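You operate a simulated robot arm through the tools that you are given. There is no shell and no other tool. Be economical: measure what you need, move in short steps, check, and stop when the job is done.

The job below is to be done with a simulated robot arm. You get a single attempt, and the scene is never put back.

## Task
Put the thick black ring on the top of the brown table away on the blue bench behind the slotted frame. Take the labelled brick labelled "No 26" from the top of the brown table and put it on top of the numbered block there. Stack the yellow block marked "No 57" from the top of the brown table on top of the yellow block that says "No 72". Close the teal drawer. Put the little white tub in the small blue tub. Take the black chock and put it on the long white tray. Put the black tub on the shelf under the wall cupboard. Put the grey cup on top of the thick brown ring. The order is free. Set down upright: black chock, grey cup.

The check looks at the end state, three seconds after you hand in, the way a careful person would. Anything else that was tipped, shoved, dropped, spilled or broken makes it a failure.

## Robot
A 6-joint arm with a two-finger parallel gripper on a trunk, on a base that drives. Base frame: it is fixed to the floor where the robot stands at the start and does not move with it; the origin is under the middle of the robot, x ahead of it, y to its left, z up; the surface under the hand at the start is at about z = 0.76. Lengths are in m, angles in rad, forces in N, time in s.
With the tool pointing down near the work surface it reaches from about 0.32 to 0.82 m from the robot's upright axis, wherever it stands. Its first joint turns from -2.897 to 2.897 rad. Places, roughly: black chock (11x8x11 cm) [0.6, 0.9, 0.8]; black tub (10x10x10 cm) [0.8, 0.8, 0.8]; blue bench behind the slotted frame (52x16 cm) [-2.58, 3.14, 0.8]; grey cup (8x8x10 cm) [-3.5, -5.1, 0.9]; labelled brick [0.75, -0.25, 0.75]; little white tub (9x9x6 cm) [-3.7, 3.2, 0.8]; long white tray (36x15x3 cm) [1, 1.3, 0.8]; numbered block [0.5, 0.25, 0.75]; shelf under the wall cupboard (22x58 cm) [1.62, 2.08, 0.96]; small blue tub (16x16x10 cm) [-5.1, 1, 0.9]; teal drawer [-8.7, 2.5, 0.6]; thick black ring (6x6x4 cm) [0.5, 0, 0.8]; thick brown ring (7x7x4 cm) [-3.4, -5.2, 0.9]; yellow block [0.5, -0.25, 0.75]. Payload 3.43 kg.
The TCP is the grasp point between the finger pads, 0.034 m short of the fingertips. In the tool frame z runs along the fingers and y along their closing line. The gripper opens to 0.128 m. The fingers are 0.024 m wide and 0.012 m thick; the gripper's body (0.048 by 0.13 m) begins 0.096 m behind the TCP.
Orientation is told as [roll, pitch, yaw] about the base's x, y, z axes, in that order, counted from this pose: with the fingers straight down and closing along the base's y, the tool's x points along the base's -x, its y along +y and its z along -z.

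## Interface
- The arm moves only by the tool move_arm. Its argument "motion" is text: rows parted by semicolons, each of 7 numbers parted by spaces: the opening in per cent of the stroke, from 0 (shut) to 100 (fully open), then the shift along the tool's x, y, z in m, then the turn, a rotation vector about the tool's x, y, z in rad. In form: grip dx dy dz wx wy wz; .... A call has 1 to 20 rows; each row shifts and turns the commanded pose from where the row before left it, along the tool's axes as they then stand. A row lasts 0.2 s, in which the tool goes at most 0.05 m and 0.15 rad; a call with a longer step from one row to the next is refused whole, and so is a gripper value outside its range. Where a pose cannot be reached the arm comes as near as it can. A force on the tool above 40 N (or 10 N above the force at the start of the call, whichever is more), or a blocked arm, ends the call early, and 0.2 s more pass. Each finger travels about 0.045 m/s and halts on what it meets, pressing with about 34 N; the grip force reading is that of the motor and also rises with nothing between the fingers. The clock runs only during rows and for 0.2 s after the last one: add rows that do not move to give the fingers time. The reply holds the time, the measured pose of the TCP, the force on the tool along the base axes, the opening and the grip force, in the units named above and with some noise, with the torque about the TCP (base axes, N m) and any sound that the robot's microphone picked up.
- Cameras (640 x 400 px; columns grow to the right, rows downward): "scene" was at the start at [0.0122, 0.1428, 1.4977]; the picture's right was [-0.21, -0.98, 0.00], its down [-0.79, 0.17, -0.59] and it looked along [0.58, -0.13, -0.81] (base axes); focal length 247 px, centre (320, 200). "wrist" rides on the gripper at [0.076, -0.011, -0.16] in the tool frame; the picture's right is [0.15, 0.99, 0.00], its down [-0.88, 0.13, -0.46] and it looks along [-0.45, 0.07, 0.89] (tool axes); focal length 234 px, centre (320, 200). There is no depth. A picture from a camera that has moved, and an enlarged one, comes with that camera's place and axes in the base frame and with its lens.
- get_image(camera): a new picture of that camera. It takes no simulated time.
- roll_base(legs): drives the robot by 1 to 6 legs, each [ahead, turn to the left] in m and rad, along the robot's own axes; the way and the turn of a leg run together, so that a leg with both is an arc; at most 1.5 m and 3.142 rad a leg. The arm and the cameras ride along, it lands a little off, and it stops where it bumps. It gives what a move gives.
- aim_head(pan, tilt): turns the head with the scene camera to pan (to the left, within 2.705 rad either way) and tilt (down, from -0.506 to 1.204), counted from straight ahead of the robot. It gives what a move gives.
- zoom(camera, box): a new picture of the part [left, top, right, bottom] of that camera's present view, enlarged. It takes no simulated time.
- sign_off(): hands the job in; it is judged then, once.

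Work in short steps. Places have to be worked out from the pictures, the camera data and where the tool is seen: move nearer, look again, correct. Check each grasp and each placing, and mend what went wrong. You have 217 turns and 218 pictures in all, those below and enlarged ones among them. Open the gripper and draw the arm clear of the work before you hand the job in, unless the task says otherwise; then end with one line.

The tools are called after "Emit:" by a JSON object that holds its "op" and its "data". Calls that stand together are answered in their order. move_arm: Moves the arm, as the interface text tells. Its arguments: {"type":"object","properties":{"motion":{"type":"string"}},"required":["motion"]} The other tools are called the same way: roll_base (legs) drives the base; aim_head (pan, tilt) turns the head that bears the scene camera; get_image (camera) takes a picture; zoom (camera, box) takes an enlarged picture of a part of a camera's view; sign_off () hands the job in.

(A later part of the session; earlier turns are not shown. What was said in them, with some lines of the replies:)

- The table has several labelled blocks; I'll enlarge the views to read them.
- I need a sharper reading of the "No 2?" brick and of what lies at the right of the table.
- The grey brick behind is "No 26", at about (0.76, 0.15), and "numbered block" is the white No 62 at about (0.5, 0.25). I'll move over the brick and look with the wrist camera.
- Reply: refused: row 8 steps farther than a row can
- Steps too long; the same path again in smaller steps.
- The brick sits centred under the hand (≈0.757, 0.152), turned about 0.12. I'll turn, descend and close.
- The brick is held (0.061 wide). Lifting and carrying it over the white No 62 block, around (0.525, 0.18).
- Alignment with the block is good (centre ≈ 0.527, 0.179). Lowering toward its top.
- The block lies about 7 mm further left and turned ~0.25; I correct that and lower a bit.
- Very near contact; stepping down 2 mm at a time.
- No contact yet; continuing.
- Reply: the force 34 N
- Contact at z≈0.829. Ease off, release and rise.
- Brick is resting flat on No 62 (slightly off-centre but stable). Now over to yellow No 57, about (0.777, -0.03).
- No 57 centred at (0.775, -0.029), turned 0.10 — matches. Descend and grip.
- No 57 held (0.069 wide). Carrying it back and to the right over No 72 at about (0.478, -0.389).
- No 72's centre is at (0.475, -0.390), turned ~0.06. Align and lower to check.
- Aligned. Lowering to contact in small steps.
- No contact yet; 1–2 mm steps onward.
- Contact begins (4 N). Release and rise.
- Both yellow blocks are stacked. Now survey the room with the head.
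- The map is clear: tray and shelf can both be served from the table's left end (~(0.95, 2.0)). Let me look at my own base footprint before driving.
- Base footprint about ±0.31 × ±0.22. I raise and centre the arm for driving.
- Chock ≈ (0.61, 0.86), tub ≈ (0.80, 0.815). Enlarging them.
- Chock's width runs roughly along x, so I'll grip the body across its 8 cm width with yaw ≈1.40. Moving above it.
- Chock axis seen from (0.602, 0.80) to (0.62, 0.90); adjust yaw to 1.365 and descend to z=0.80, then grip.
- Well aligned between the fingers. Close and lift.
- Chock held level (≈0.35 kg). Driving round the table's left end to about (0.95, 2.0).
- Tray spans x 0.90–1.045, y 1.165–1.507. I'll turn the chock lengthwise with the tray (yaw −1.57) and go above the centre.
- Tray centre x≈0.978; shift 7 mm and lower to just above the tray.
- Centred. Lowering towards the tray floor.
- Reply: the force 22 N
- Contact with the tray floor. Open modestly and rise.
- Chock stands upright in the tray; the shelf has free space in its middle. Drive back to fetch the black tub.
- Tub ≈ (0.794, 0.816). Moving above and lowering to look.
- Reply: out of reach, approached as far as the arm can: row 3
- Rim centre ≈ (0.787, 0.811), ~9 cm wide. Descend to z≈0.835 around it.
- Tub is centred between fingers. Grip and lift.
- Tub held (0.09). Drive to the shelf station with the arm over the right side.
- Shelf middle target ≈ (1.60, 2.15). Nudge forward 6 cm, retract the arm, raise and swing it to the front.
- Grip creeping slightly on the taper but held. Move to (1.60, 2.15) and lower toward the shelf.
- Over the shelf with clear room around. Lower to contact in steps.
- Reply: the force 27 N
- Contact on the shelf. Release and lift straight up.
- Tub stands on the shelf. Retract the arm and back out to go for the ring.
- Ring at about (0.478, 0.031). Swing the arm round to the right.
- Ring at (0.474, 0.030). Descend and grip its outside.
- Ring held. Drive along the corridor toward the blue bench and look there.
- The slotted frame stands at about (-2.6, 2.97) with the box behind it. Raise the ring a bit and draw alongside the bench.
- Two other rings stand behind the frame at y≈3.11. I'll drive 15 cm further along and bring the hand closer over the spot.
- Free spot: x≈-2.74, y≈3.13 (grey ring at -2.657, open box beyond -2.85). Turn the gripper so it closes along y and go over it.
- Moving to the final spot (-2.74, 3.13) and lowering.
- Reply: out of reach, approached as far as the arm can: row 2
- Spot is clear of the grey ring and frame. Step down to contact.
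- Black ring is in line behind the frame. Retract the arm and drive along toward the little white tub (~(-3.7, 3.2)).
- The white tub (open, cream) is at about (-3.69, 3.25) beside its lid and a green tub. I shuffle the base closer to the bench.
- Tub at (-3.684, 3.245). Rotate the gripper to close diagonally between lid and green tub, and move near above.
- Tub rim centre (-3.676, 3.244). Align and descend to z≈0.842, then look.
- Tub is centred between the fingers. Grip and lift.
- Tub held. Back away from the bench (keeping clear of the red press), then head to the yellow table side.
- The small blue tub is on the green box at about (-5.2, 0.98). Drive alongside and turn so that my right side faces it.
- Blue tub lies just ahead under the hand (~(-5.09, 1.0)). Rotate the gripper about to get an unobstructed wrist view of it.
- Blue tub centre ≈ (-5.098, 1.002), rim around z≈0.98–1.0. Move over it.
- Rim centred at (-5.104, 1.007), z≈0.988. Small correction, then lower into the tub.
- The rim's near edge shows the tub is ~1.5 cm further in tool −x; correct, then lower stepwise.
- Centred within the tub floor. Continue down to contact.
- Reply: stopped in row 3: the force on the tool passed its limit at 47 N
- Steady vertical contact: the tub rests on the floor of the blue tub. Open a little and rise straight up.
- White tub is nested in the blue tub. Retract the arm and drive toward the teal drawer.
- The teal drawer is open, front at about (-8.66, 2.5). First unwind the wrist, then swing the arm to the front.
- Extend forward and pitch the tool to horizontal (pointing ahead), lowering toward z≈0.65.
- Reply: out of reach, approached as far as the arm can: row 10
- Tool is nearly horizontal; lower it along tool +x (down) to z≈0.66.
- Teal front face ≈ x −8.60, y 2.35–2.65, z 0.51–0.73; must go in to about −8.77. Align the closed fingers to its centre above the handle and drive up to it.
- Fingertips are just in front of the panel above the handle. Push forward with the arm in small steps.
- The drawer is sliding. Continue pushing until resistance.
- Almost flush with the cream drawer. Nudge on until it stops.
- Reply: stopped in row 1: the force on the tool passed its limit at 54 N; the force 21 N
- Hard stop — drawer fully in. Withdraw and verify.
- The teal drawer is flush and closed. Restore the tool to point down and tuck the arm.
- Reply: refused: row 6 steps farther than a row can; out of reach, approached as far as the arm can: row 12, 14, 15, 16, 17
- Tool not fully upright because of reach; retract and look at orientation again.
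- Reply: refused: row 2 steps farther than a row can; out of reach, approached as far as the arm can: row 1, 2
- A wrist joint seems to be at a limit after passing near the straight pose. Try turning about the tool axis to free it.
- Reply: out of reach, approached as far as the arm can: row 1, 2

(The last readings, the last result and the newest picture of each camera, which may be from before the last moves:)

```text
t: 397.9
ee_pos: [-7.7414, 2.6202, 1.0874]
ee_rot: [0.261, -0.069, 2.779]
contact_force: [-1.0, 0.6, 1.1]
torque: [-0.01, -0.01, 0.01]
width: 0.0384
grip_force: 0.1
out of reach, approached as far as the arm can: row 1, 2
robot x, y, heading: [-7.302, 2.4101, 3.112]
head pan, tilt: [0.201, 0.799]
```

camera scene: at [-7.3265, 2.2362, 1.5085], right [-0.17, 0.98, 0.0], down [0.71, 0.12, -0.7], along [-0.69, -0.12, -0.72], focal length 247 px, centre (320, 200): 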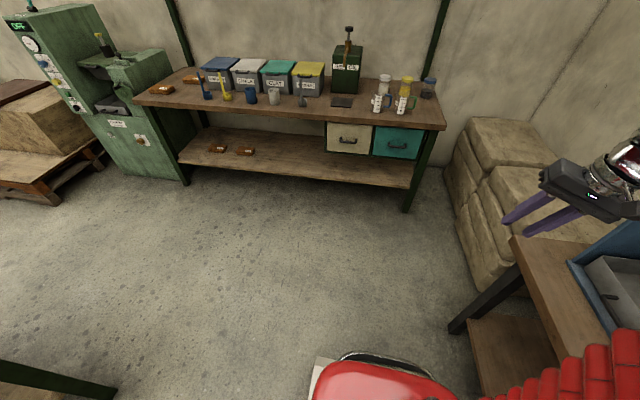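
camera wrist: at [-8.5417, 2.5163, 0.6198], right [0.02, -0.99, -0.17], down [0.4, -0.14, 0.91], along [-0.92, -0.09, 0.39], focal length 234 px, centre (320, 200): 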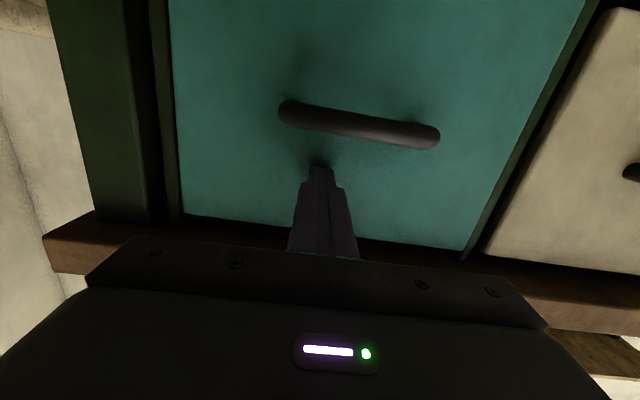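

The wrist flipped branch when returning from the horizontal pose. I'll redo it: centre the hand, go horizontal again, realign exactly in the arm's plane, then come back.

Emit:
{"op": "move_arm", "data": {"motion": "30 -0.011 0.0415 0 0 0 0;30 -0.011 0.0415 0 0 0 0;30 -0.011 0.0415 0 0 0 0;30 -0.011 0.0415 0 0 0 0;30 -0.011 0.0415 0 0 0 0;30 -0.011 0.0415 0 0 0 0;30 0 0 0 0 -0.143 0;30 0 0 0 0 -0.143 0;30 0 0 0 0 -0.143 0;30 0 0 0 0 -0.143 0;30 0 0 0 0 -0.143 0;30 0 0 0 0 -0.143 0;30 0 0 0 0 -0.143 0;30 0 0 0 0 -0.143 0;30 0 0 0 0 -0.143 0;30 0 0 0 0 -0.143 0;30 0 0 0 0 0 0"}}

Emit:
{"op": "get_image", "data": {"camera": "scene"}}

```text
t: 401.5
ee_pos: [-7.8288, 2.5212, 1.1144]
ee_rot: [0.896, -1.285, 2.018]
contact_force: [0.4, 6.1, 0.7]
torque: [-0.22, 0.01, 0.51]
width: 0.0384
grip_force: 0.0
out of reach, approached as far as the arm can: row 3, 4, 5, 6, 13, 14, 16
robot x, y, heading: [-7.3021, 2.409, 3.117]
head pan, tilt: [0.201, 0.799]
```

```text
123 pictures are left
camera scene: at [-7.3264, 2.2363, 1.5085], right [-0.17, 0.99, 0.0], down [0.71, 0.12, -0.7], along [-0.69, -0.12, -0.72], focal length 247 px, centre (320, 200)
```

scene: 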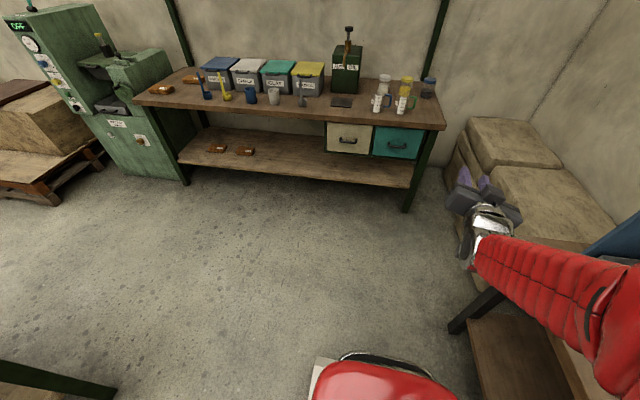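

There is a light force reading; turn the base left, away from the machine table, before continuing.

Emit:
{"op": "roll_base", "data": {"legs": [[0, 0.7]]}}

Emit:
{"op": "get_image", "data": {"camera": "scene"}}

```text
t: 404.5
ee_pos: [-7.7826, 2.1644, 1.1165]
ee_rot: [0.996, -1.236, 2.569]
contact_force: [-0.3, -0.4, -0.6]
torque: [-0.01, -0.02, 0.02]
width: 0.0384
grip_force: 0.0
robot x, y, heading: [-7.3072, 2.4219, -2.463]
head pan, tilt: [0.201, 0.799]
```

```text
122 pictures are left
camera scene: at [-7.2159, 2.2724, 1.5085], right [-0.77, 0.64, 0.0], down [0.46, 0.55, -0.7], along [-0.45, -0.54, -0.72], focal length 247 px, centre (320, 200)
```

scene: 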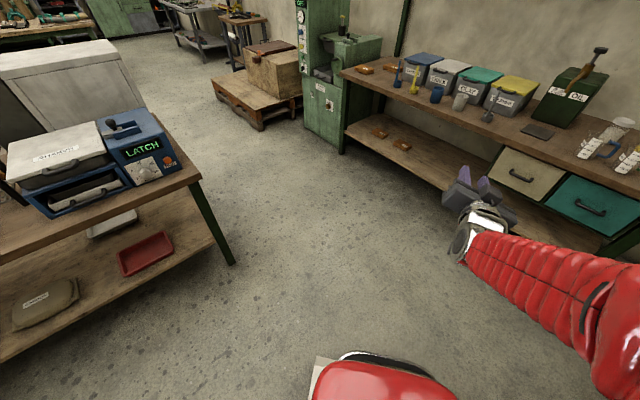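

Now clear of the machine. Bring the tool back to vertical, rotating exactly in the arm's plane.

Emit:
{"op": "move_arm", "data": {"motion": "30 0 0 0 -0.044 0.013 -0.008;30 0 0 0 0.039 0.1333 0;30 0 0 0 0.039 0.1333 0;30 0 0 0 0.039 0.1333 0;30 0 0 0 0.039 0.1333 0;30 0 0 0 0 0 0"}}

```text
t: 405.9
ee_pos: [-7.7856, 2.1667, 1.1184]
ee_rot: [0.327, -0.85, -3.089]
contact_force: [-0.8, 0.0, 0.1]
torque: [0.0, -0.01, 0.02]
width: 0.0383
grip_force: 0.2
out of reach, approached as far as the arm can: row 4
robot x, y, heading: [-7.3117, 2.4199, -2.465]
head pan, tilt: [0.201, 0.799]
```

Emit:
{"op": "move_arm", "data": {"motion": "30 0 0 0 0.0347 0.1231 0;30 0 0 0 0.0347 0.1231 0;30 0 0 0 0.0347 0.1231 0;30 0 0 0 0.0347 0.1231 0;30 0 0 0 0.0347 0.1231 0;30 0 0 0 0.0347 0.1231 0;30 0 0 0 0.0347 0.1231 0;30 0 0 0 0 0 0"}}

Emit:
{"op": "get_image", "data": {"camera": "scene"}}

```text
t: 407.7
ee_pos: [-7.7844, 2.1662, 1.1173]
ee_rot: [0.0, 0.002, -2.939]
contact_force: [0.4, -0.1, -0.3]
torque: [0.0, 0.0, -0.01]
width: 0.0381
grip_force: 0.1
robot x, y, heading: [-7.3101, 2.4175, -2.465]
head pan, tilt: [0.201, 0.799]
```

```text
121 pictures are left
camera scene: at [-7.2161, 2.2723, 1.5085], right [-0.77, 0.64, 0.0], down [0.46, 0.55, -0.7], along [-0.45, -0.54, -0.72], focal length 247 px, centre (320, 200)
```

scene: 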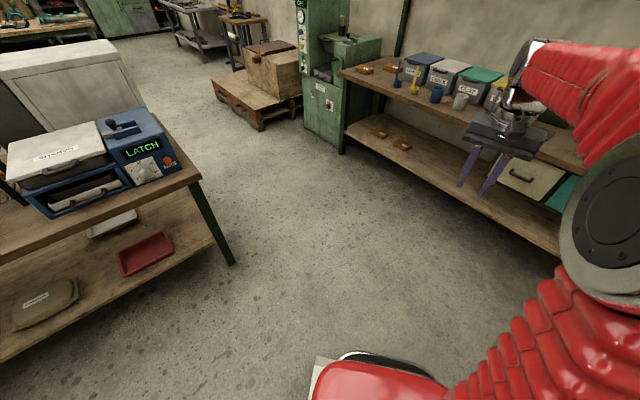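

Tool upright again. Check the machine table on the right wasn't touched, and survey the route south.

Emit:
{"op": "aim_head", "data": {"pan": -2.2, "tilt": 0.6}}

Emit:
{"op": "get_image", "data": {"camera": "scene"}}

Emit:
{"op": "aim_head", "data": {"pan": 0.9, "tilt": 0.3}}

Emit:
{"op": "get_image", "data": {"camera": "scene"}}

```text
t: 409.9
ee_pos: [-7.7828, 2.1653, 1.1162]
ee_rot: [0.003, 0.0, -2.938]
contact_force: [1.5, -0.4, 0.2]
torque: [-0.03, -0.02, -0.02]
width: 0.0385
grip_force: 0.0
robot x, y, heading: [-7.314, 2.4177, -2.466]
head pan, tilt: [-2.201, 0.6]
```

```text
120 pictures are left
camera scene: at [-7.1687, 2.4226, 1.5254], right [1.0, 0.05, 0.0], down [0.03, -0.56, -0.83], along [-0.04, 0.82, -0.56], focal length 247 px, centre (320, 200)
```

scene: 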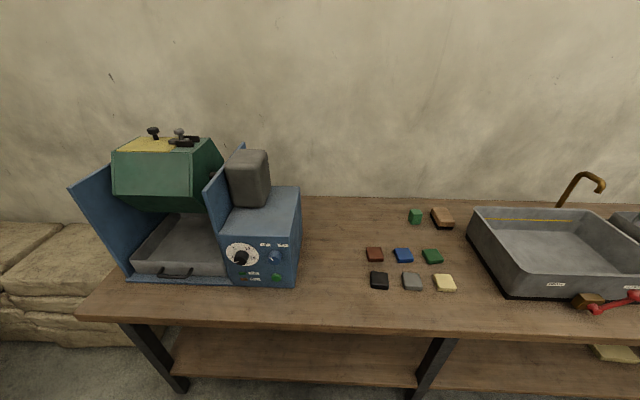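

```text
t: 412.6
ee_pos: [-7.7844, 2.167, 1.1175]
ee_rot: [0.003, 0.001, -2.939]
contact_force: [1.1, -0.7, 0.4]
torque: [0.02, -0.02, 0.0]
width: 0.0383
grip_force: 0.0
robot x, y, heading: [-7.309, 2.4141, -2.464]
head pan, tilt: [0.901, 0.3]
```

```text
119 pictures are left
camera scene: at [-7.164, 2.2409, 1.5529], right [-1.0, -0.01, 0.0], down [0.0, 0.3, -0.96], along [0.01, -0.96, -0.3], focal length 247 px, centre (320, 200)
```

scene: 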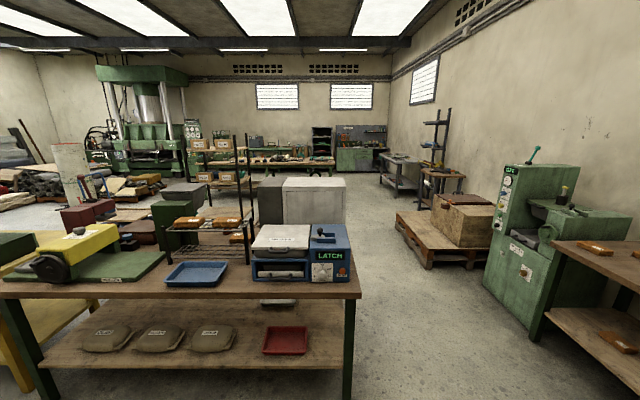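

Everything is undisturbed. Tuck the arm and drive back east along the corridor toward (-3.4, 1.95).

Emit:
{"op": "move_arm", "data": {"motion": "30 0.04 0 -0.02 0 0 0;30 0.04 0 -0.02 0 0 0;30 0.03 0 0 0 0 0;30 0 0 0 0 0 0"}}

Emit:
{"op": "roll_base", "data": {"legs": [[0, 2.347], [1.4, 0], [1.3, 0], [1.2, 0]]}}

Emit:
{"op": "aim_head", "data": {"pan": -1.2, "tilt": 0.4}}

Emit:
{"op": "get_image", "data": {"camera": "scene"}}

```text
t: 413.6
ee_pos: [-7.677, 2.1892, 1.156]
ee_rot: [0.003, -0.001, -2.939]
contact_force: [0.2, 0.2, 1.0]
torque: [0.0, -0.02, -0.01]
width: 0.0384
grip_force: 0.0
robot x, y, heading: [-7.3079, 2.4146, -2.465]
head pan, tilt: [0.901, 0.3]
```

```text
t: 420.6
ee_pos: [-6.9307, 2.2014, 1.1575]
ee_rot: [0.0, 0.0, -0.874]
contact_force: [-0.3, 0.3, -0.2]
torque: [0.0, -0.03, -0.03]
width: 0.0382
grip_force: 0.1
robot x, y, heading: [-7.3331, 2.3649, -0.376]
head pan, tilt: [0.901, 0.3]
stopped in leg 1: the robot was blocked; the commanded pose is now the measured one
```

```text
t: 422.6
ee_pos: [-6.9293, 2.2017, 1.1582]
ee_rot: [0.002, -0.001, -0.873]
contact_force: [0.8, -0.2, -1.1]
torque: [0.04, -0.03, -0.01]
width: 0.0384
grip_force: 0.0
robot x, y, heading: [-7.3269, 2.3699, -0.375]
head pan, tilt: [-1.201, 0.4]
```

```text
118 pictures are left
camera scene: at [-7.3283, 2.4435, 1.5436], right [-1.0, 0.01, 0.0], down [0.0, 0.39, -0.92], along [-0.01, -0.92, -0.39], focal length 247 px, centre (320, 200)
```

scene: 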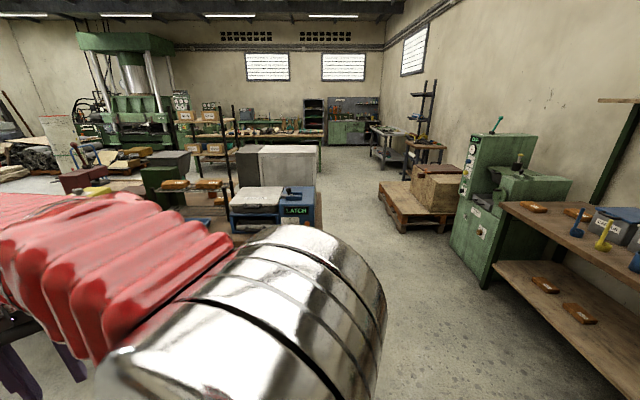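

The turn was blocked, probably a bench leg behind. Pull away forward along the current heading.

Emit:
{"op": "roll_base", "data": {"legs": [[0.9, 0]]}}

Emit:
{"op": "aim_head", "data": {"pan": 2.4, "tilt": 0.5}}

Emit:
{"op": "get_image", "data": {"camera": "scene"}}

```text
t: 428.6
ee_pos: [-6.0982, 1.8882, 1.1582]
ee_rot: [0.003, 0.0, -0.856]
contact_force: [0.1, -1.0, -0.2]
torque: [0.01, -0.02, -0.02]
width: 0.0383
grip_force: 0.0
robot x, y, heading: [-6.4963, 2.046, -0.358]
head pan, tilt: [-1.201, 0.4]
```

```text
t: 431.6
ee_pos: [-6.0989, 1.8891, 1.1586]
ee_rot: [0.002, 0.001, -0.858]
contact_force: [0.1, -0.6, -0.3]
torque: [-0.01, 0.0, -0.05]
width: 0.0384
grip_force: 0.1
robot x, y, heading: [-6.5012, 2.0451, -0.36]
head pan, tilt: [2.4, 0.499]
```

```text
117 pictures are left
camera scene: at [-6.5426, 2.2971, 1.5345], right [0.89, 0.45, 0.0], down [0.22, -0.43, -0.88], along [-0.4, 0.78, -0.48], focal length 247 px, centre (320, 200)
```

scene: 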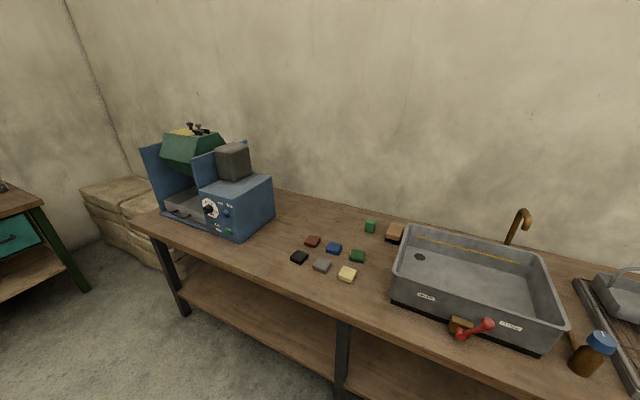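

Bench is undisturbed. Continue to the gap at x≈-3.4 and turn south.

Emit:
{"op": "roll_base", "data": {"legs": [[0, 0.33], [1.5, 0], [1.6, 0]]}}

```text
refused: 1.6 is not a number from -1.5 to 1.5
```

Emit:
{"op": "roll_base", "data": {"legs": [[0, 0.33], [1.5, 0], [1.5, 0], [0.1, 0], [0, -1.5]]}}

Emit:
{"op": "aim_head", "data": {"pan": 0.0, "tilt": 0.4}}

Emit:
{"op": "get_image", "data": {"camera": "scene"}}

```text
t: 458.1
ee_pos: [-3.3782, 1.5087, 1.1568]
ee_rot: [-0.001, 0.001, -2.004]
contact_force: [-0.7, -0.2, -0.7]
torque: [0.0, 0.02, -0.01]
width: 0.0383
grip_force: 0.1
robot x, y, heading: [-3.3634, 1.9437, -1.498]
head pan, tilt: [2.4, 0.499]
```

```text
t: 460.3
ee_pos: [-3.3767, 1.5086, 1.1587]
ee_rot: [0.001, 0.0, -2.004]
contact_force: [-1.4, -0.2, 0.2]
torque: [0.04, -0.01, -0.01]
width: 0.0383
grip_force: 0.0
robot x, y, heading: [-3.3624, 1.9433, -1.502]
head pan, tilt: [0.0, 0.4]
```

```text
116 pictures are left
camera scene: at [-3.2013, 1.923, 1.5436], right [-1.0, -0.07, 0.0], down [-0.03, 0.39, -0.92], along [0.07, -0.92, -0.39], focal length 247 px, centre (320, 200)
```

scene: 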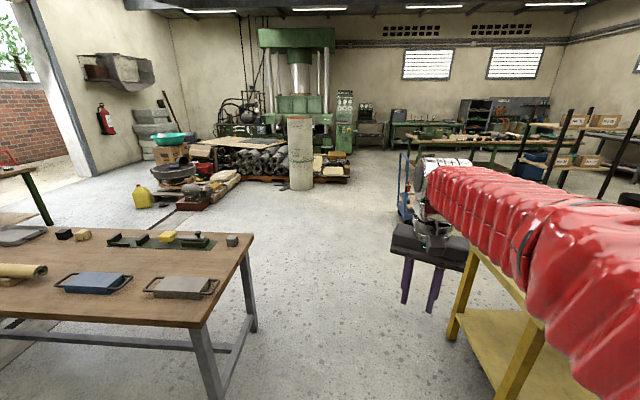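

Path south is open between the pallet/pillar and the trolley. Drive on and look again.

Emit:
{"op": "roll_base", "data": {"legs": [[0, -0.09], [1.4, 0], [1.0, 0]]}}

Emit:
{"op": "aim_head", "data": {"pan": 0.0, "tilt": 0.4}}

Emit:
{"op": "get_image", "data": {"camera": "scene"}}

Emit:
{"op": "zoom", "data": {"camera": "scene", "box": [300, 80, 460, 180]}}

```text
t: 476.2
ee_pos: [-3.4334, -0.8756, 1.1588]
ee_rot: [0.002, 0.0, -2.078]
contact_force: [0.0, -0.1, -0.8]
torque: [-0.03, 0.03, -0.02]
width: 0.0383
grip_force: 0.2
robot x, y, heading: [-3.3897, -0.4417, -1.568]
head pan, tilt: [0.0, 0.4]
```

```text
t: 476.9
ee_pos: [-3.4351, -0.8758, 1.1587]
ee_rot: [0.002, -0.001, -2.077]
contact_force: [0.0, 0.6, 0.2]
torque: [-0.01, 0.02, -0.03]
width: 0.0388
grip_force: 0.1
robot x, y, heading: [-3.3883, -0.4409, -1.569]
head pan, tilt: [0.0, 0.4]
```

```text
115 pictures are left
camera scene: at [-3.2305, -0.4758, 1.5436], right [-1.0, 0.0, 0.0], down [0.0, 0.39, -0.92], along [0.0, -0.92, -0.39], focal length 247 px, centre (320, 200)
```

scene: 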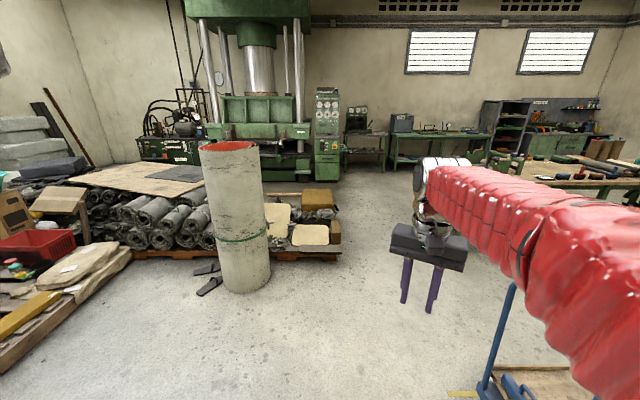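

```text
4.00 times, centred on (380, 130) of scene
camera zoom: at [-3.2305, -0.4758, 1.5436], right [-1.0, 0.0, 0.0], down [0.0, 0.39, -0.92], along [0.0, -0.92, -0.39], focal length 989 px, centre (80, 480)
```

zoom: 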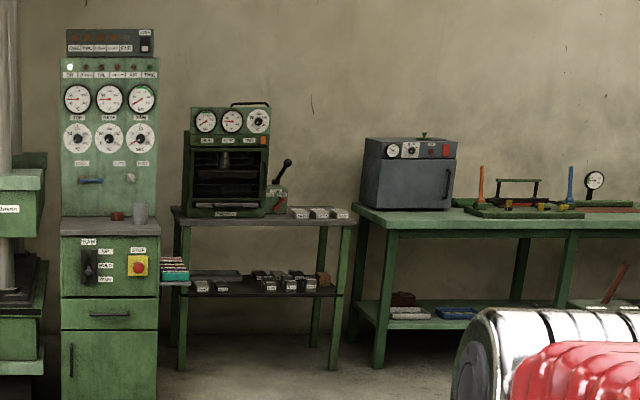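

The grey cup and brown ring stand on the control cabinet's ledge. Check the trolley clearance before passing.

Emit:
{"op": "aim_head", "data": {"pan": -0.35, "tilt": 0.8}}

Emit:
{"op": "get_image", "data": {"camera": "scene"}}

```text
t: 477.7
ee_pos: [-3.4345, -0.8763, 1.1585]
ee_rot: [0.001, 0.001, -2.077]
contact_force: [-0.4, -0.6, 0.3]
torque: [-0.03, -0.05, 0.02]
width: 0.0385
grip_force: 0.1
robot x, y, heading: [-3.3867, -0.4432, -1.569]
head pan, tilt: [-0.351, 0.799]
```

```text
113 pictures are left
camera scene: at [-3.2582, -0.459, 1.5086], right [-0.94, 0.34, 0.0], down [0.25, 0.67, -0.7], along [-0.24, -0.66, -0.72], focal length 247 px, centre (320, 200)
```

scene: 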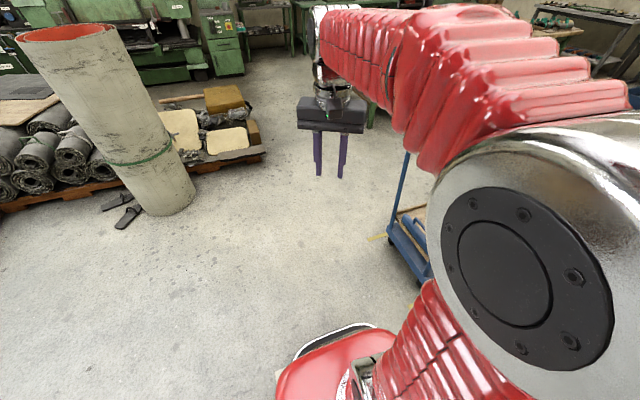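

Clear to pass at x≈-3.72. Drive past pallet and trolley.

Emit:
{"op": "roll_base", "data": {"legs": [[0, -0.226], [1.49, 0], [0, 0.226], [1.4, 0]]}}

Emit:
{"op": "aim_head", "data": {"pan": 0.15, "tilt": 0.4}}

Emit:
{"op": "get_image", "data": {"camera": "scene"}}

```text
t: 492.4
ee_pos: [-3.7287, -2.599, 1.16]
ee_rot: [0.0, 0.0, -2.034]
contact_force: [0.1, 0.7, 0.1]
torque: [0.01, 0.02, 0.0]
width: 0.0384
grip_force: 0.0
robot x, y, heading: [-3.7068, -2.1648, -1.469]
head pan, tilt: [-0.351, 0.799]
stopped in leg 4: the robot was blocked; the commanded pose is now the measured one
```

```text
t: 493.4
ee_pos: [-3.7284, -2.5992, 1.1601]
ee_rot: [0.0, -0.001, -2.035]
contact_force: [-0.3, 0.9, 0.6]
torque: [0.01, 0.01, 0.01]
width: 0.0382
grip_force: 0.0
robot x, y, heading: [-3.7086, -2.1643, -1.468]
head pan, tilt: [0.15, 0.4]
```

```text
112 pictures are left
camera scene: at [-3.534, -2.1792, 1.5436], right [-0.97, -0.25, 0.0], down [-0.1, 0.38, -0.92], along [0.23, -0.89, -0.39], focal length 247 px, centre (320, 200)
```

scene: 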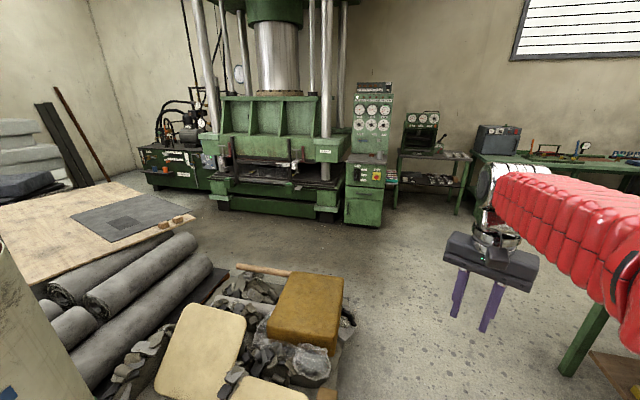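

Blocked; look down at what is near the base.

Emit:
{"op": "aim_head", "data": {"pan": 0.3, "tilt": 1.1}}

Emit:
{"op": "get_image", "data": {"camera": "scene"}}

Emit:
{"op": "aim_head", "data": {"pan": -0.9, "tilt": 1.0}}

Emit:
{"op": "get_image", "data": {"camera": "scene"}}

```text
t: 494.4
ee_pos: [-3.7289, -2.6004, 1.159]
ee_rot: [0.001, 0.0, -2.035]
contact_force: [-0.7, 0.2, -0.3]
torque: [-0.02, 0.01, -0.03]
width: 0.0386
grip_force: 0.1
robot x, y, heading: [-3.7068, -2.1663, -1.468]
head pan, tilt: [0.3, 1.1]
```

```text
111 pictures are left
camera scene: at [-3.5323, -2.1476, 1.4868], right [-0.92, -0.39, 0.0], down [-0.35, 0.82, -0.45], along [0.18, -0.42, -0.89], focal length 247 px, centre (320, 200)
```

scene: 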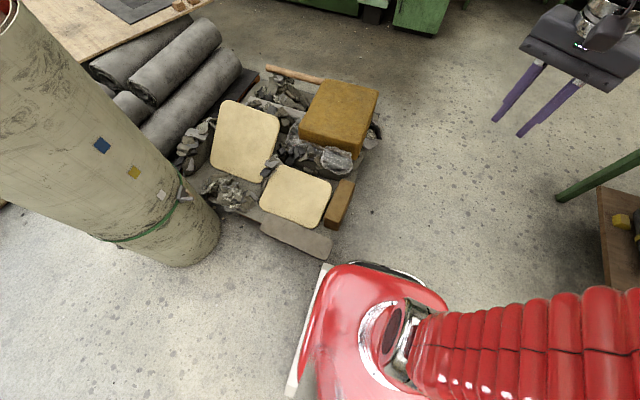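

```text
t: 495.8
ee_pos: [-3.7289, -2.5991, 1.1599]
ee_rot: [0.001, 0.0, -2.035]
contact_force: [-0.3, -1.0, -0.5]
torque: [0.01, 0.0, -0.01]
width: 0.0382
grip_force: 0.0
robot x, y, heading: [-3.7083, -2.1652, -1.47]
head pan, tilt: [-0.901, 1.0]
```

```text
110 pictures are left
camera scene: at [-3.6069, -2.1381, 1.4934], right [-0.7, 0.72, 0.0], down [0.6, 0.59, -0.54], along [-0.39, -0.38, -0.84], focal length 247 px, centre (320, 200)
```

scene: 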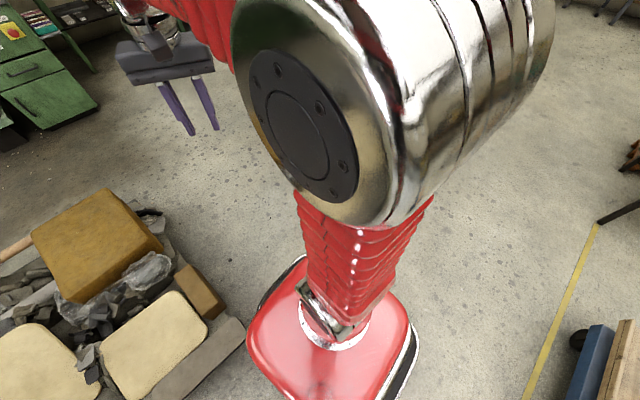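

The front-left corner met the pallet edge. Back off and pass further to the right (x≈-3.9).

Emit:
{"op": "roll_base", "data": {"legs": [[-0.35, 0], [0, -0.331], [0.7, 0], [0, 0.23], [1.3, 0]]}}

Emit:
{"op": "aim_head", "data": {"pan": 0.3, "tilt": 0.5}}

Emit:
{"op": "get_image", "data": {"camera": "scene"}}

```text
t: 513.9
ee_pos: [-4.0044, -4.2544, 1.1592]
ee_rot: [0.001, -0.001, -2.17]
contact_force: [-0.1, 0.1, 0.5]
torque: [-0.02, -0.03, 0.0]
width: 0.0385
grip_force: 0.1
robot x, y, heading: [-3.9239, -3.8284, -1.605]
head pan, tilt: [-0.901, 1.0]
```

```text
t: 515.3
ee_pos: [-4.0041, -4.2541, 1.1611]
ee_rot: [0.0, -0.002, -2.168]
contact_force: [-0.2, -0.3, -0.1]
torque: [-0.01, 0.03, 0.03]
width: 0.0386
grip_force: 0.1
robot x, y, heading: [-3.9204, -3.8281, -1.604]
head pan, tilt: [0.3, 0.499]
```

```text
109 pictures are left
camera scene: at [-3.7397, -3.8599, 1.5345], right [-0.96, -0.26, 0.0], down [-0.13, 0.46, -0.88], along [0.23, -0.85, -0.48], focal length 247 px, centre (320, 200)
```

scene: 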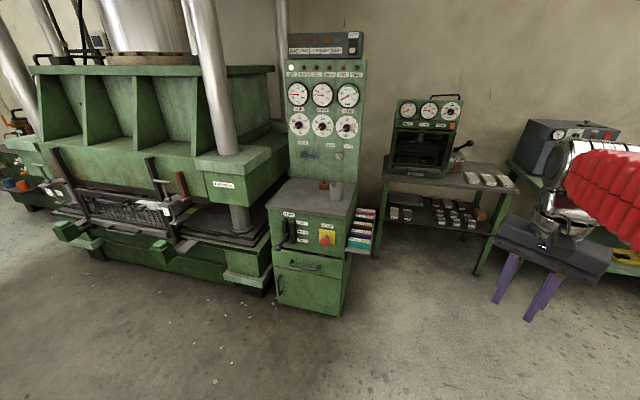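

Cup ≈ (-3.50, -5.12), ring ≈ (-3.39, -5.21) on the ledge (front y≈-4.92). Drive up in front of the cabinet.

Emit:
{"op": "roll_base", "data": {"legs": [[0, 0.645], [0.8, 0], [0, -0.61]]}}

Emit:
{"op": "aim_head", "data": {"pan": -0.1, "tilt": 0.8}}

Emit:
{"op": "get_image", "data": {"camera": "scene"}}

Emit:
{"op": "get_image", "data": {"camera": "wrist"}}

```text
t: 525.6
ee_pos: [-3.5312, -4.9184, 1.1603]
ee_rot: [0.0, 0.0, -2.133]
contact_force: [-0.1, 0.2, 0.2]
torque: [0.02, -0.02, -0.01]
width: 0.0386
grip_force: 0.1
robot x, y, heading: [-3.447, -4.4863, -1.564]
head pan, tilt: [0.3, 0.499]
```

```text
t: 526.4
ee_pos: [-3.5298, -4.9179, 1.1607]
ee_rot: [0.0, 0.0, -2.132]
contact_force: [-0.3, -1.3, -0.5]
torque: [0.0, 0.04, 0.0]
width: 0.0384
grip_force: 0.2
robot x, y, heading: [-3.4469, -4.491, -1.558]
head pan, tilt: [-0.099, 0.799]
```

```text
108 pictures are left
camera scene: at [-3.2962, -4.5059, 1.5086], right [-1.0, 0.09, 0.0], down [0.06, 0.71, -0.7], along [-0.06, -0.69, -0.72], focal length 247 px, centre (320, 200)
```

scene: 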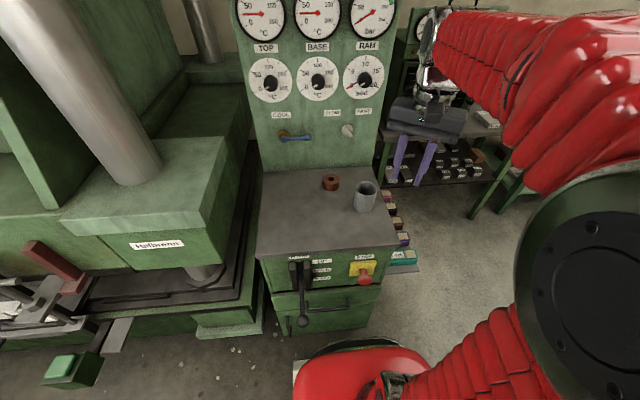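

```text
107 pictures are left
camera wrist: at [-3.5009, -4.8479, 1.3197], right [0.92, -0.4, 0.0], down [-0.36, -0.81, 0.46], along [-0.18, -0.42, -0.89], focal length 234 px, centre (320, 200)
```

wrist: 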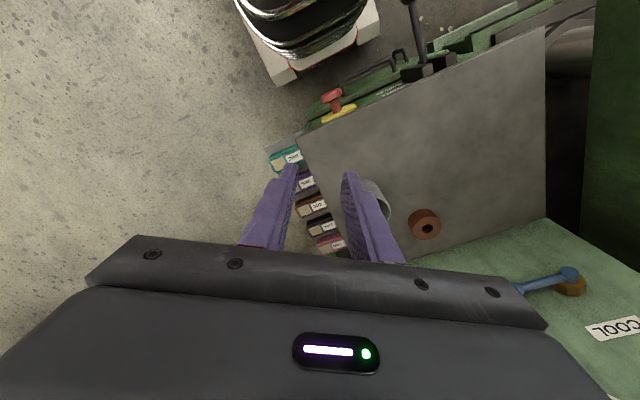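

Cup ≈ (-3.50, -5.08), ring ≈ (-3.398, -5.197), top z≈0.885. Turn the gripper to close along x and approach above the cup.

Emit:
{"op": "move_arm", "data": {"motion": "85 0 0 0 0 0 -0.14;85 0 0 0 0 0 -0.14;85 0 0 0 0 0 -0.14;85 0 0 0 0 0 -0.14;85 -0.045 0.015 0.02 0 0 0;85 -0.045 0.015 0.02 0 0 0;85 0 0 0.03 0 0 0;85 0 0 0 0 0 0"}}

Emit:
{"op": "get_image", "data": {"camera": "wrist"}}

```text
refused: row 5 steps farther than a row can; nothing moved
```

```text
106 pictures are left
camera wrist: at [-3.5009, -4.8479, 1.3197], right [0.92, -0.4, 0.0], down [-0.36, -0.81, 0.46], along [-0.18, -0.42, -0.89], focal length 234 px, centre (320, 200)
```

wrist: 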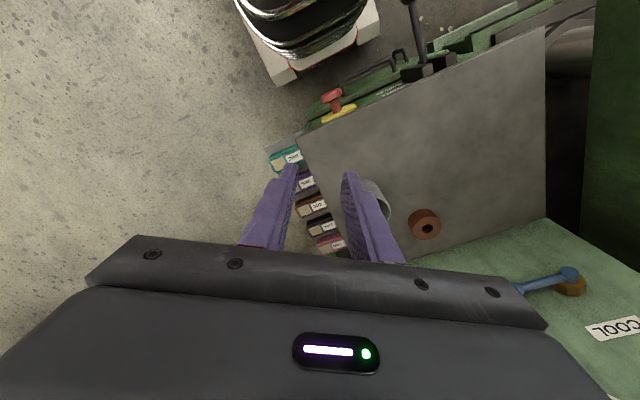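

Shorter steps.

Emit:
{"op": "move_arm", "data": {"motion": "85 0 0 0 0 0 -0.14;85 0 0 0 0 0 -0.14;85 0 0 0 0 0 -0.14;85 0 0 0 0 0 -0.14;85 -0.045 0.015 0 0 0 0;85 -0.045 0.015 0 0 0 0;85 0 0 0.04 0 0 0;85 0 0 0.03 0 0 0;85 0 0 0 0 0 0"}}

Emit:
{"op": "get_image", "data": {"camera": "wrist"}}

```text
t: 528.4
ee_pos: [-3.4991, -5.0069, 1.087]
ee_rot: [-0.001, 0.001, -1.573]
contact_force: [0.6, -0.1, -0.1]
torque: [0.0, 0.0, -0.01]
width: 0.1089
grip_force: 0.1
robot x, y, heading: [-3.4473, -4.4911, -1.561]
head pan, tilt: [-0.099, 0.799]
```

```text
105 pictures are left
camera wrist: at [-3.5118, -4.9325, 1.2469], right [0.99, 0.15, 0.0], down [0.13, -0.88, 0.46], along [0.07, -0.45, -0.89], focal length 234 px, centre (320, 200)
```

wrist: 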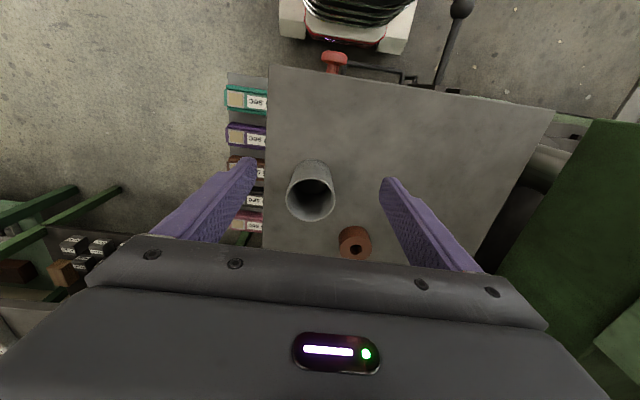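

Cup rim centre (-3.501, -5.083). Move over and descend to z≈0.925.

Emit:
{"op": "move_arm", "data": {"motion": "85 -0.038 -0.001 0 0 0 0;85 -0.038 -0.001 0 0 0 0;85 0 0 0.045 0 0 0;85 0 0 0.045 0 0 0;85 0 0 0.04 0 0 0;85 0 0 0.032 0 0 0;85 0 0 0 0 0 0"}}

Emit:
{"op": "get_image", "data": {"camera": "wrist"}}

Emit:
{"op": "zoom", "data": {"camera": "scene", "box": [280, 110, 440, 250]}}

```text
t: 530.0
ee_pos: [-3.5017, -5.0834, 0.9252]
ee_rot: [0.001, 0.001, -1.574]
contact_force: [0.5, 0.6, 0.3]
torque: [0.01, -0.02, 0.02]
width: 0.1091
grip_force: 0.0
robot x, y, heading: [-3.444, -4.4933, -1.565]
head pan, tilt: [-0.099, 0.799]
```

```text
104 pictures are left
camera wrist: at [-3.5147, -5.0087, 1.0844], right [0.99, 0.14, 0.0], down [0.13, -0.88, 0.46], along [0.07, -0.45, -0.89], focal length 234 px, centre (320, 200)
```

wrist: 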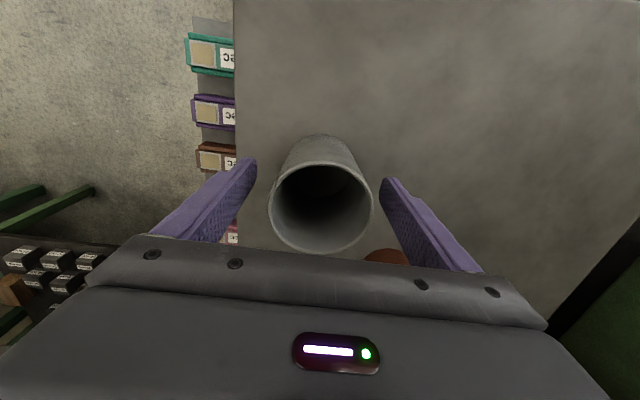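

```text
2.86 times, centred on (360, 180) of scene
camera zoom: at [-3.2962, -4.5062, 1.5085], right [-1.0, 0.09, 0.0], down [0.06, 0.71, -0.7], along [-0.06, -0.69, -0.72], focal length 707 px, centre (206, 257)
```

zoom: 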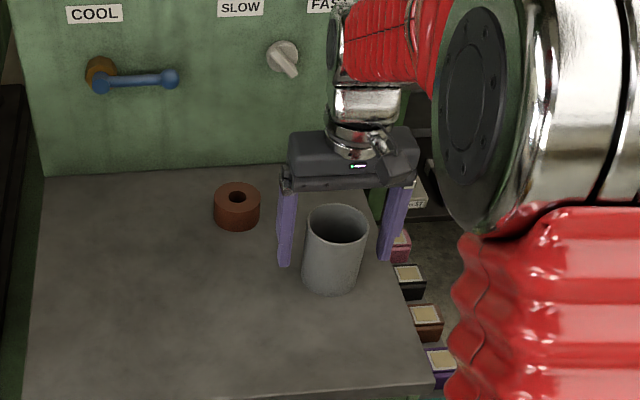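

Cup well centred. Grip and lift.

Emit:
{"op": "move_arm", "data": {"motion": "0 0 0 0 0 0 0;0 0 0 0 0 0 0;0 0 0 0 0 0 0;0 0 0 0 0 0 0;0 0 0 -0.02 0 0 0;0 0 0 -0.04 0 0 0;0 0 0 -0.04 0 0 0;0 0 0 0 0 0 0"}}

Emit:
{"op": "get_image", "data": {"camera": "wrist"}}

Emit:
{"op": "zoom", "data": {"camera": "scene", "box": [280, 110, 440, 250]}}

```text
t: 531.8
ee_pos: [-3.5041, -5.0834, 1.0288]
ee_rot: [-0.001, -0.001, -1.573]
contact_force: [-0.4, 1.1, -1.2]
torque: [0.03, 0.0, 0.02]
width: 0.0701
grip_force: 33.6
robot x, y, heading: [-3.4429, -4.4885, -1.56]
head pan, tilt: [-0.099, 0.799]
```

```text
102 pictures are left
camera wrist: at [-3.5163, -5.0091, 1.1877], right [0.99, 0.14, 0.0], down [0.13, -0.88, 0.46], along [0.07, -0.45, -0.89], focal length 234 px, centre (320, 200)
```

wrist: 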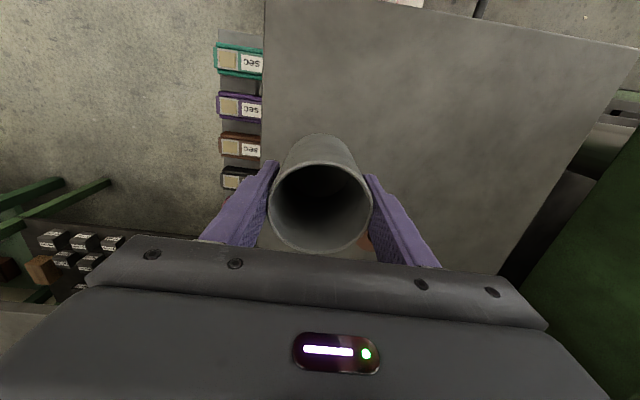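

```text
2.86 times, centred on (360, 180) of scene
camera zoom: at [-3.2962, -4.5062, 1.5085], right [-1.0, 0.09, 0.0], down [0.06, 0.71, -0.7], along [-0.06, -0.69, -0.72], focal length 707 px, centre (206, 257)
```

zoom: 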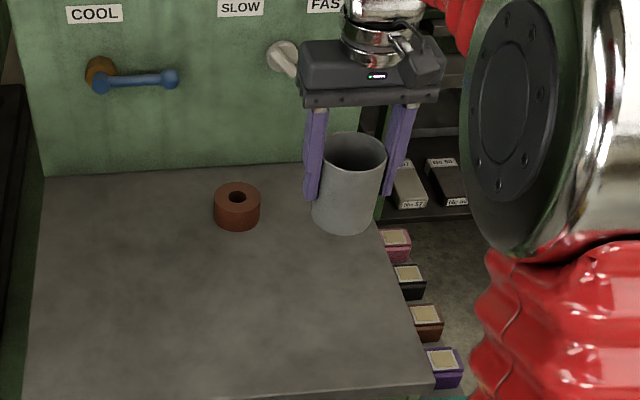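

Ring centre by triangulation: (-3.400, -5.208), top z≈0.884. Move the cup above it.

Emit:
{"op": "move_arm", "data": {"motion": "0 -0.031 0.026 0 0 0 0;0 -0.031 0.026 0 0 0 0;0 -0.031 0.026 0 0 0 0;0 -0.032 0.026 0 0 0 0;0 0 0 0.02 0 0 0;0 0 0 0 0 0 0"}}

Emit:
{"op": "get_image", "data": {"camera": "wrist"}}

Emit:
{"op": "zoom", "data": {"camera": "scene", "box": [270, 100, 410, 220]}}

```text
t: 533.2
ee_pos: [-3.3986, -5.2111, 1.0076]
ee_rot: [0.0, 0.0, -1.572]
contact_force: [0.6, -0.5, -1.3]
torque: [-0.03, -0.01, 0.01]
width: 0.0702
grip_force: 33.8
robot x, y, heading: [-3.4483, -4.4897, -1.556]
head pan, tilt: [-0.099, 0.799]
```

```text
100 pictures are left
camera wrist: at [-3.4122, -5.1351, 1.167], right [0.99, 0.14, 0.0], down [0.13, -0.88, 0.46], along [0.07, -0.45, -0.89], focal length 234 px, centre (320, 200)
```

wrist: 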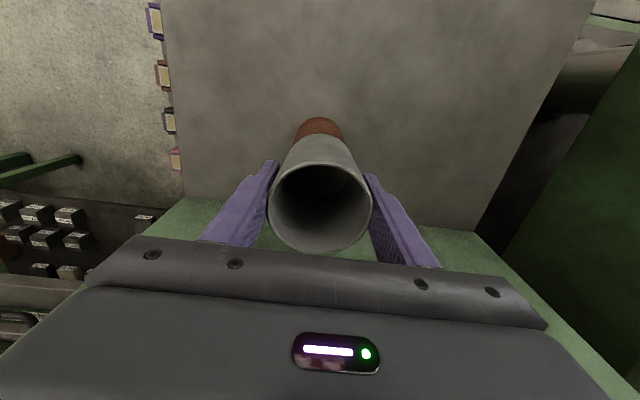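

```text
3.33 times, centred on (340, 160) of scene
camera zoom: at [-3.2962, -4.5064, 1.5085], right [-1.0, 0.09, 0.0], down [0.06, 0.71, -0.7], along [-0.06, -0.69, -0.72], focal length 824 px, centre (253, 333)
```

zoom: 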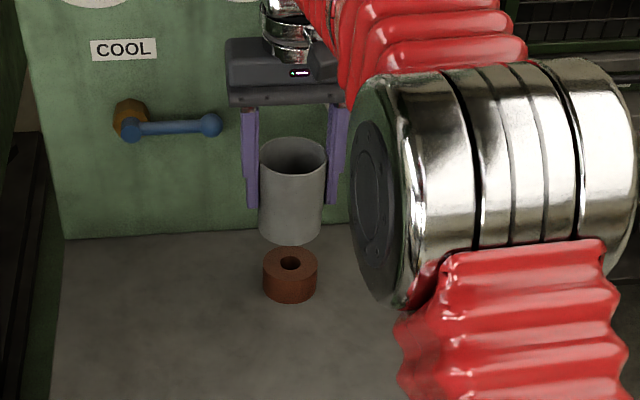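

Cup and ring are aligned. Lower in small steps to contact.

Emit:
{"op": "move_arm", "data": {"motion": "0 0 0 0.015 0 0 0;0 0 0 0.01 0 0 0;0 0 0 0.006 0 0 0;0 0 0 0.003 0 0 0;0 0 0 0 0 0 0"}}

Emit:
{"op": "zoom", "data": {"camera": "scene", "box": [270, 100, 410, 220]}}

```text
t: 534.4
ee_pos: [-3.3988, -5.2093, 0.9745]
ee_rot: [0.0, 0.0, -1.572]
contact_force: [0.6, -0.3, -2.1]
torque: [-0.02, 0.0, -0.03]
width: 0.0703
grip_force: 34.2
robot x, y, heading: [-3.4474, -4.4884, -1.565]
head pan, tilt: [-0.099, 0.799]
```

```text
3.33 times, centred on (340, 160) of scene
camera zoom: at [-3.2962, -4.5064, 1.5085], right [-1.0, 0.09, 0.0], down [0.06, 0.71, -0.7], along [-0.06, -0.69, -0.72], focal length 824 px, centre (253, 333)
```

zoom: 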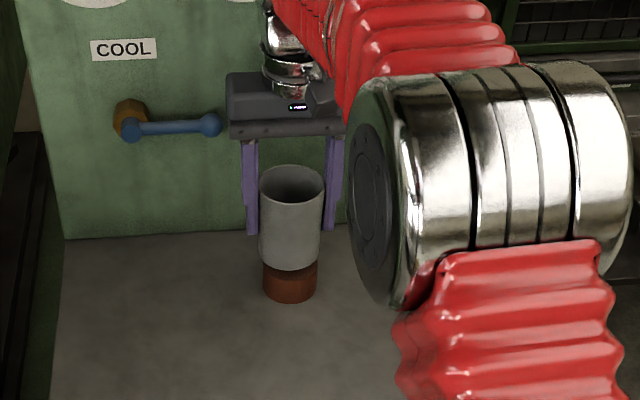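

Emit:
{"op": "move_arm", "data": {"motion": "0 0 0 0.002 0 0 0;0 0 0 0.002 0 0 0;0 0 0 0.002 0 0 0;0 0 0 0 0 0 0"}}

```text
t: 535.4
ee_pos: [-3.3987, -5.2098, 0.9676]
ee_rot: [0.0, 0.0, -1.571]
contact_force: [0.2, -0.1, -2.2]
torque: [0.0, 0.0, -0.03]
width: 0.0703
grip_force: 33.9
robot x, y, heading: [-3.4458, -4.4909, -1.558]
head pan, tilt: [-0.099, 0.799]
```

Emit:
{"op": "move_arm", "data": {"motion": "0 0 0 0.0015 0 0 0;0 0 0 0.0015 0 0 0;0 0 0 0.0015 0 0 0;0 0 0 0 0 0 0"}}

```text
t: 536.4
ee_pos: [-3.3996, -5.2084, 0.9639]
ee_rot: [0.0, 0.002, -1.573]
contact_force: [0.2, -0.4, -0.7]
torque: [0.0, 0.02, -0.01]
width: 0.0702
grip_force: 33.9
robot x, y, heading: [-3.4443, -4.4873, -1.557]
head pan, tilt: [-0.099, 0.799]
```

Emit:
{"op": "move_arm", "data": {"motion": "0 0 0 0.0015 0 0 0;0 0 0 0.0015 0 0 0;0 0 0 0 0 0 0"}}

```text
t: 537.2
ee_pos: [-3.3981, -5.2097, 0.9604]
ee_rot: [0.001, -0.001, -1.573]
contact_force: [-0.2, 0.4, 4.7]
torque: [0.05, 0.11, -0.01]
width: 0.07
grip_force: 34.3
robot x, y, heading: [-3.4472, -4.489, -1.558]
head pan, tilt: [-0.099, 0.799]
```

Contact. Release gently and rise straight up.

Emit:
{"op": "move_arm", "data": {"motion": "60 0 0 0 0 0 0;75 0 0 0 0 0 0;75 0 0 0 0 0 0;75 0 0 -0.015 0 0 0;75 0 0 -0.03 0 0 0;75 0 0 -0.04 0 0 0;75 0 0 -0.045 0 0 0;75 0.03 0 -0.03 0 0 0;75 0.04 0 0 0 0 0;75 0 0 0 0 0 0"}}

Emit:
{"op": "get_image", "data": {"camera": "wrist"}}

Emit:
{"op": "zoom", "data": {"camera": "scene", "box": [270, 100, 410, 220]}}

```text
t: 539.4
ee_pos: [-3.3954, -5.1392, 1.1205]
ee_rot: [-0.001, 0.0, -1.572]
contact_force: [0.0, 0.5, 0.3]
torque: [0.0, -0.01, 0.02]
width: 0.0961
grip_force: 0.0
robot x, y, heading: [-3.4505, -4.486, -1.559]
head pan, tilt: [-0.099, 0.799]
```

```text
97 pictures are left
camera wrist: at [-3.4085, -5.0645, 1.2801], right [0.99, 0.15, 0.0], down [0.13, -0.88, 0.46], along [0.07, -0.45, -0.89], focal length 234 px, centre (320, 200)
```

wrist: 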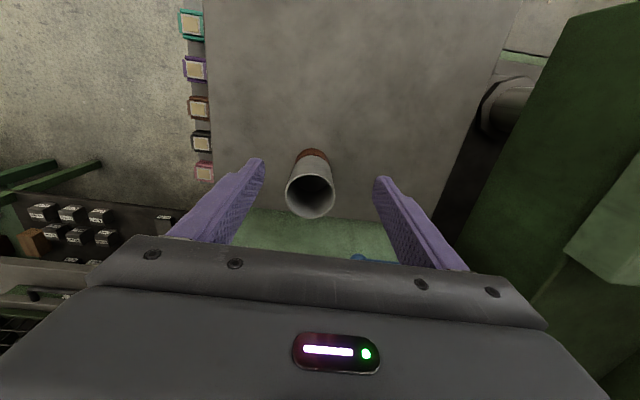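

```text
3.33 times, centred on (340, 160) of scene
camera zoom: at [-3.2962, -4.5063, 1.5085], right [-1.0, 0.09, 0.0], down [0.06, 0.71, -0.7], along [-0.06, -0.69, -0.72], focal length 824 px, centre (253, 333)
```

zoom: 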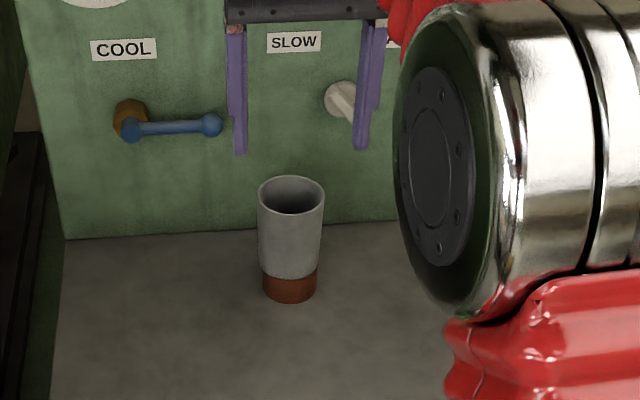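

The cup stands upright on the brown ring. Draw the arm and base clear, then hand in.

Emit:
{"op": "move_arm", "data": {"motion": "100 0.045 0 -0.02 0 0 0;100 0.045 0 -0.02 0 0 0;100 0.045 0 0 0 0 0;100 0.045 0 0 0 0 0;100 0 0 0 0 0 0"}}

Emit:
{"op": "roll_base", "data": {"legs": [[-0.3, 0]]}}

Emit:
{"op": "get_image", "data": {"camera": "scene"}}

```text
t: 540.6
ee_pos: [-3.3991, -4.9569, 1.1606]
ee_rot: [0.0, 0.0, -1.574]
contact_force: [0.1, -0.8, -0.4]
torque: [-0.01, 0.02, -0.01]
width: 0.128
grip_force: 0.0
robot x, y, heading: [-3.4484, -4.4876, -1.562]
head pan, tilt: [-0.099, 0.799]
```

```text
t: 543.1
ee_pos: [-3.403, -4.6553, 1.1611]
ee_rot: [0.0, -0.002, -1.574]
contact_force: [-0.3, 0.2, -0.8]
torque: [0.03, -0.01, 0.0]
width: 0.128
grip_force: 0.0
robot x, y, heading: [-3.4487, -4.1873, -1.564]
head pan, tilt: [-0.099, 0.799]
```

```text
95 pictures are left
camera scene: at [-3.2992, -4.2039, 1.5085], right [-1.0, 0.09, 0.0], down [0.06, 0.71, -0.7], along [-0.06, -0.69, -0.72], focal length 247 px, centre (320, 200)
```

scene: 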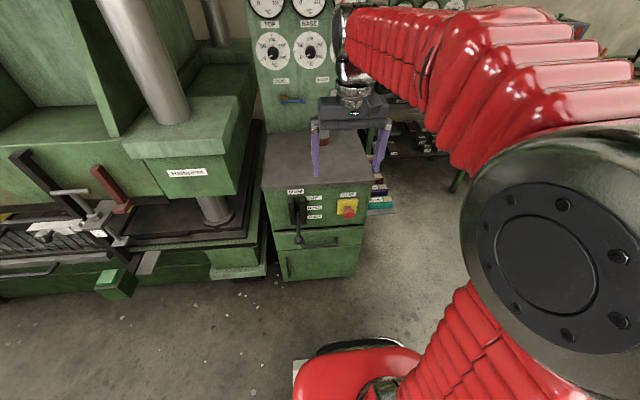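

All eight jobs are done, the gripper is open and the arm is clear of the work, so I am handing in.

Emit:
{"op": "sign_off", "data": {}}

```text
The job is handed in.
```

All eight tasks are done and handed in, each checked in the pictures; brick "No 26" sits about 1 cm off-centre on the white "No 62" block but is stable, and the base bumped a bench leg and a pallet edge while driving, with nothing seen to move.
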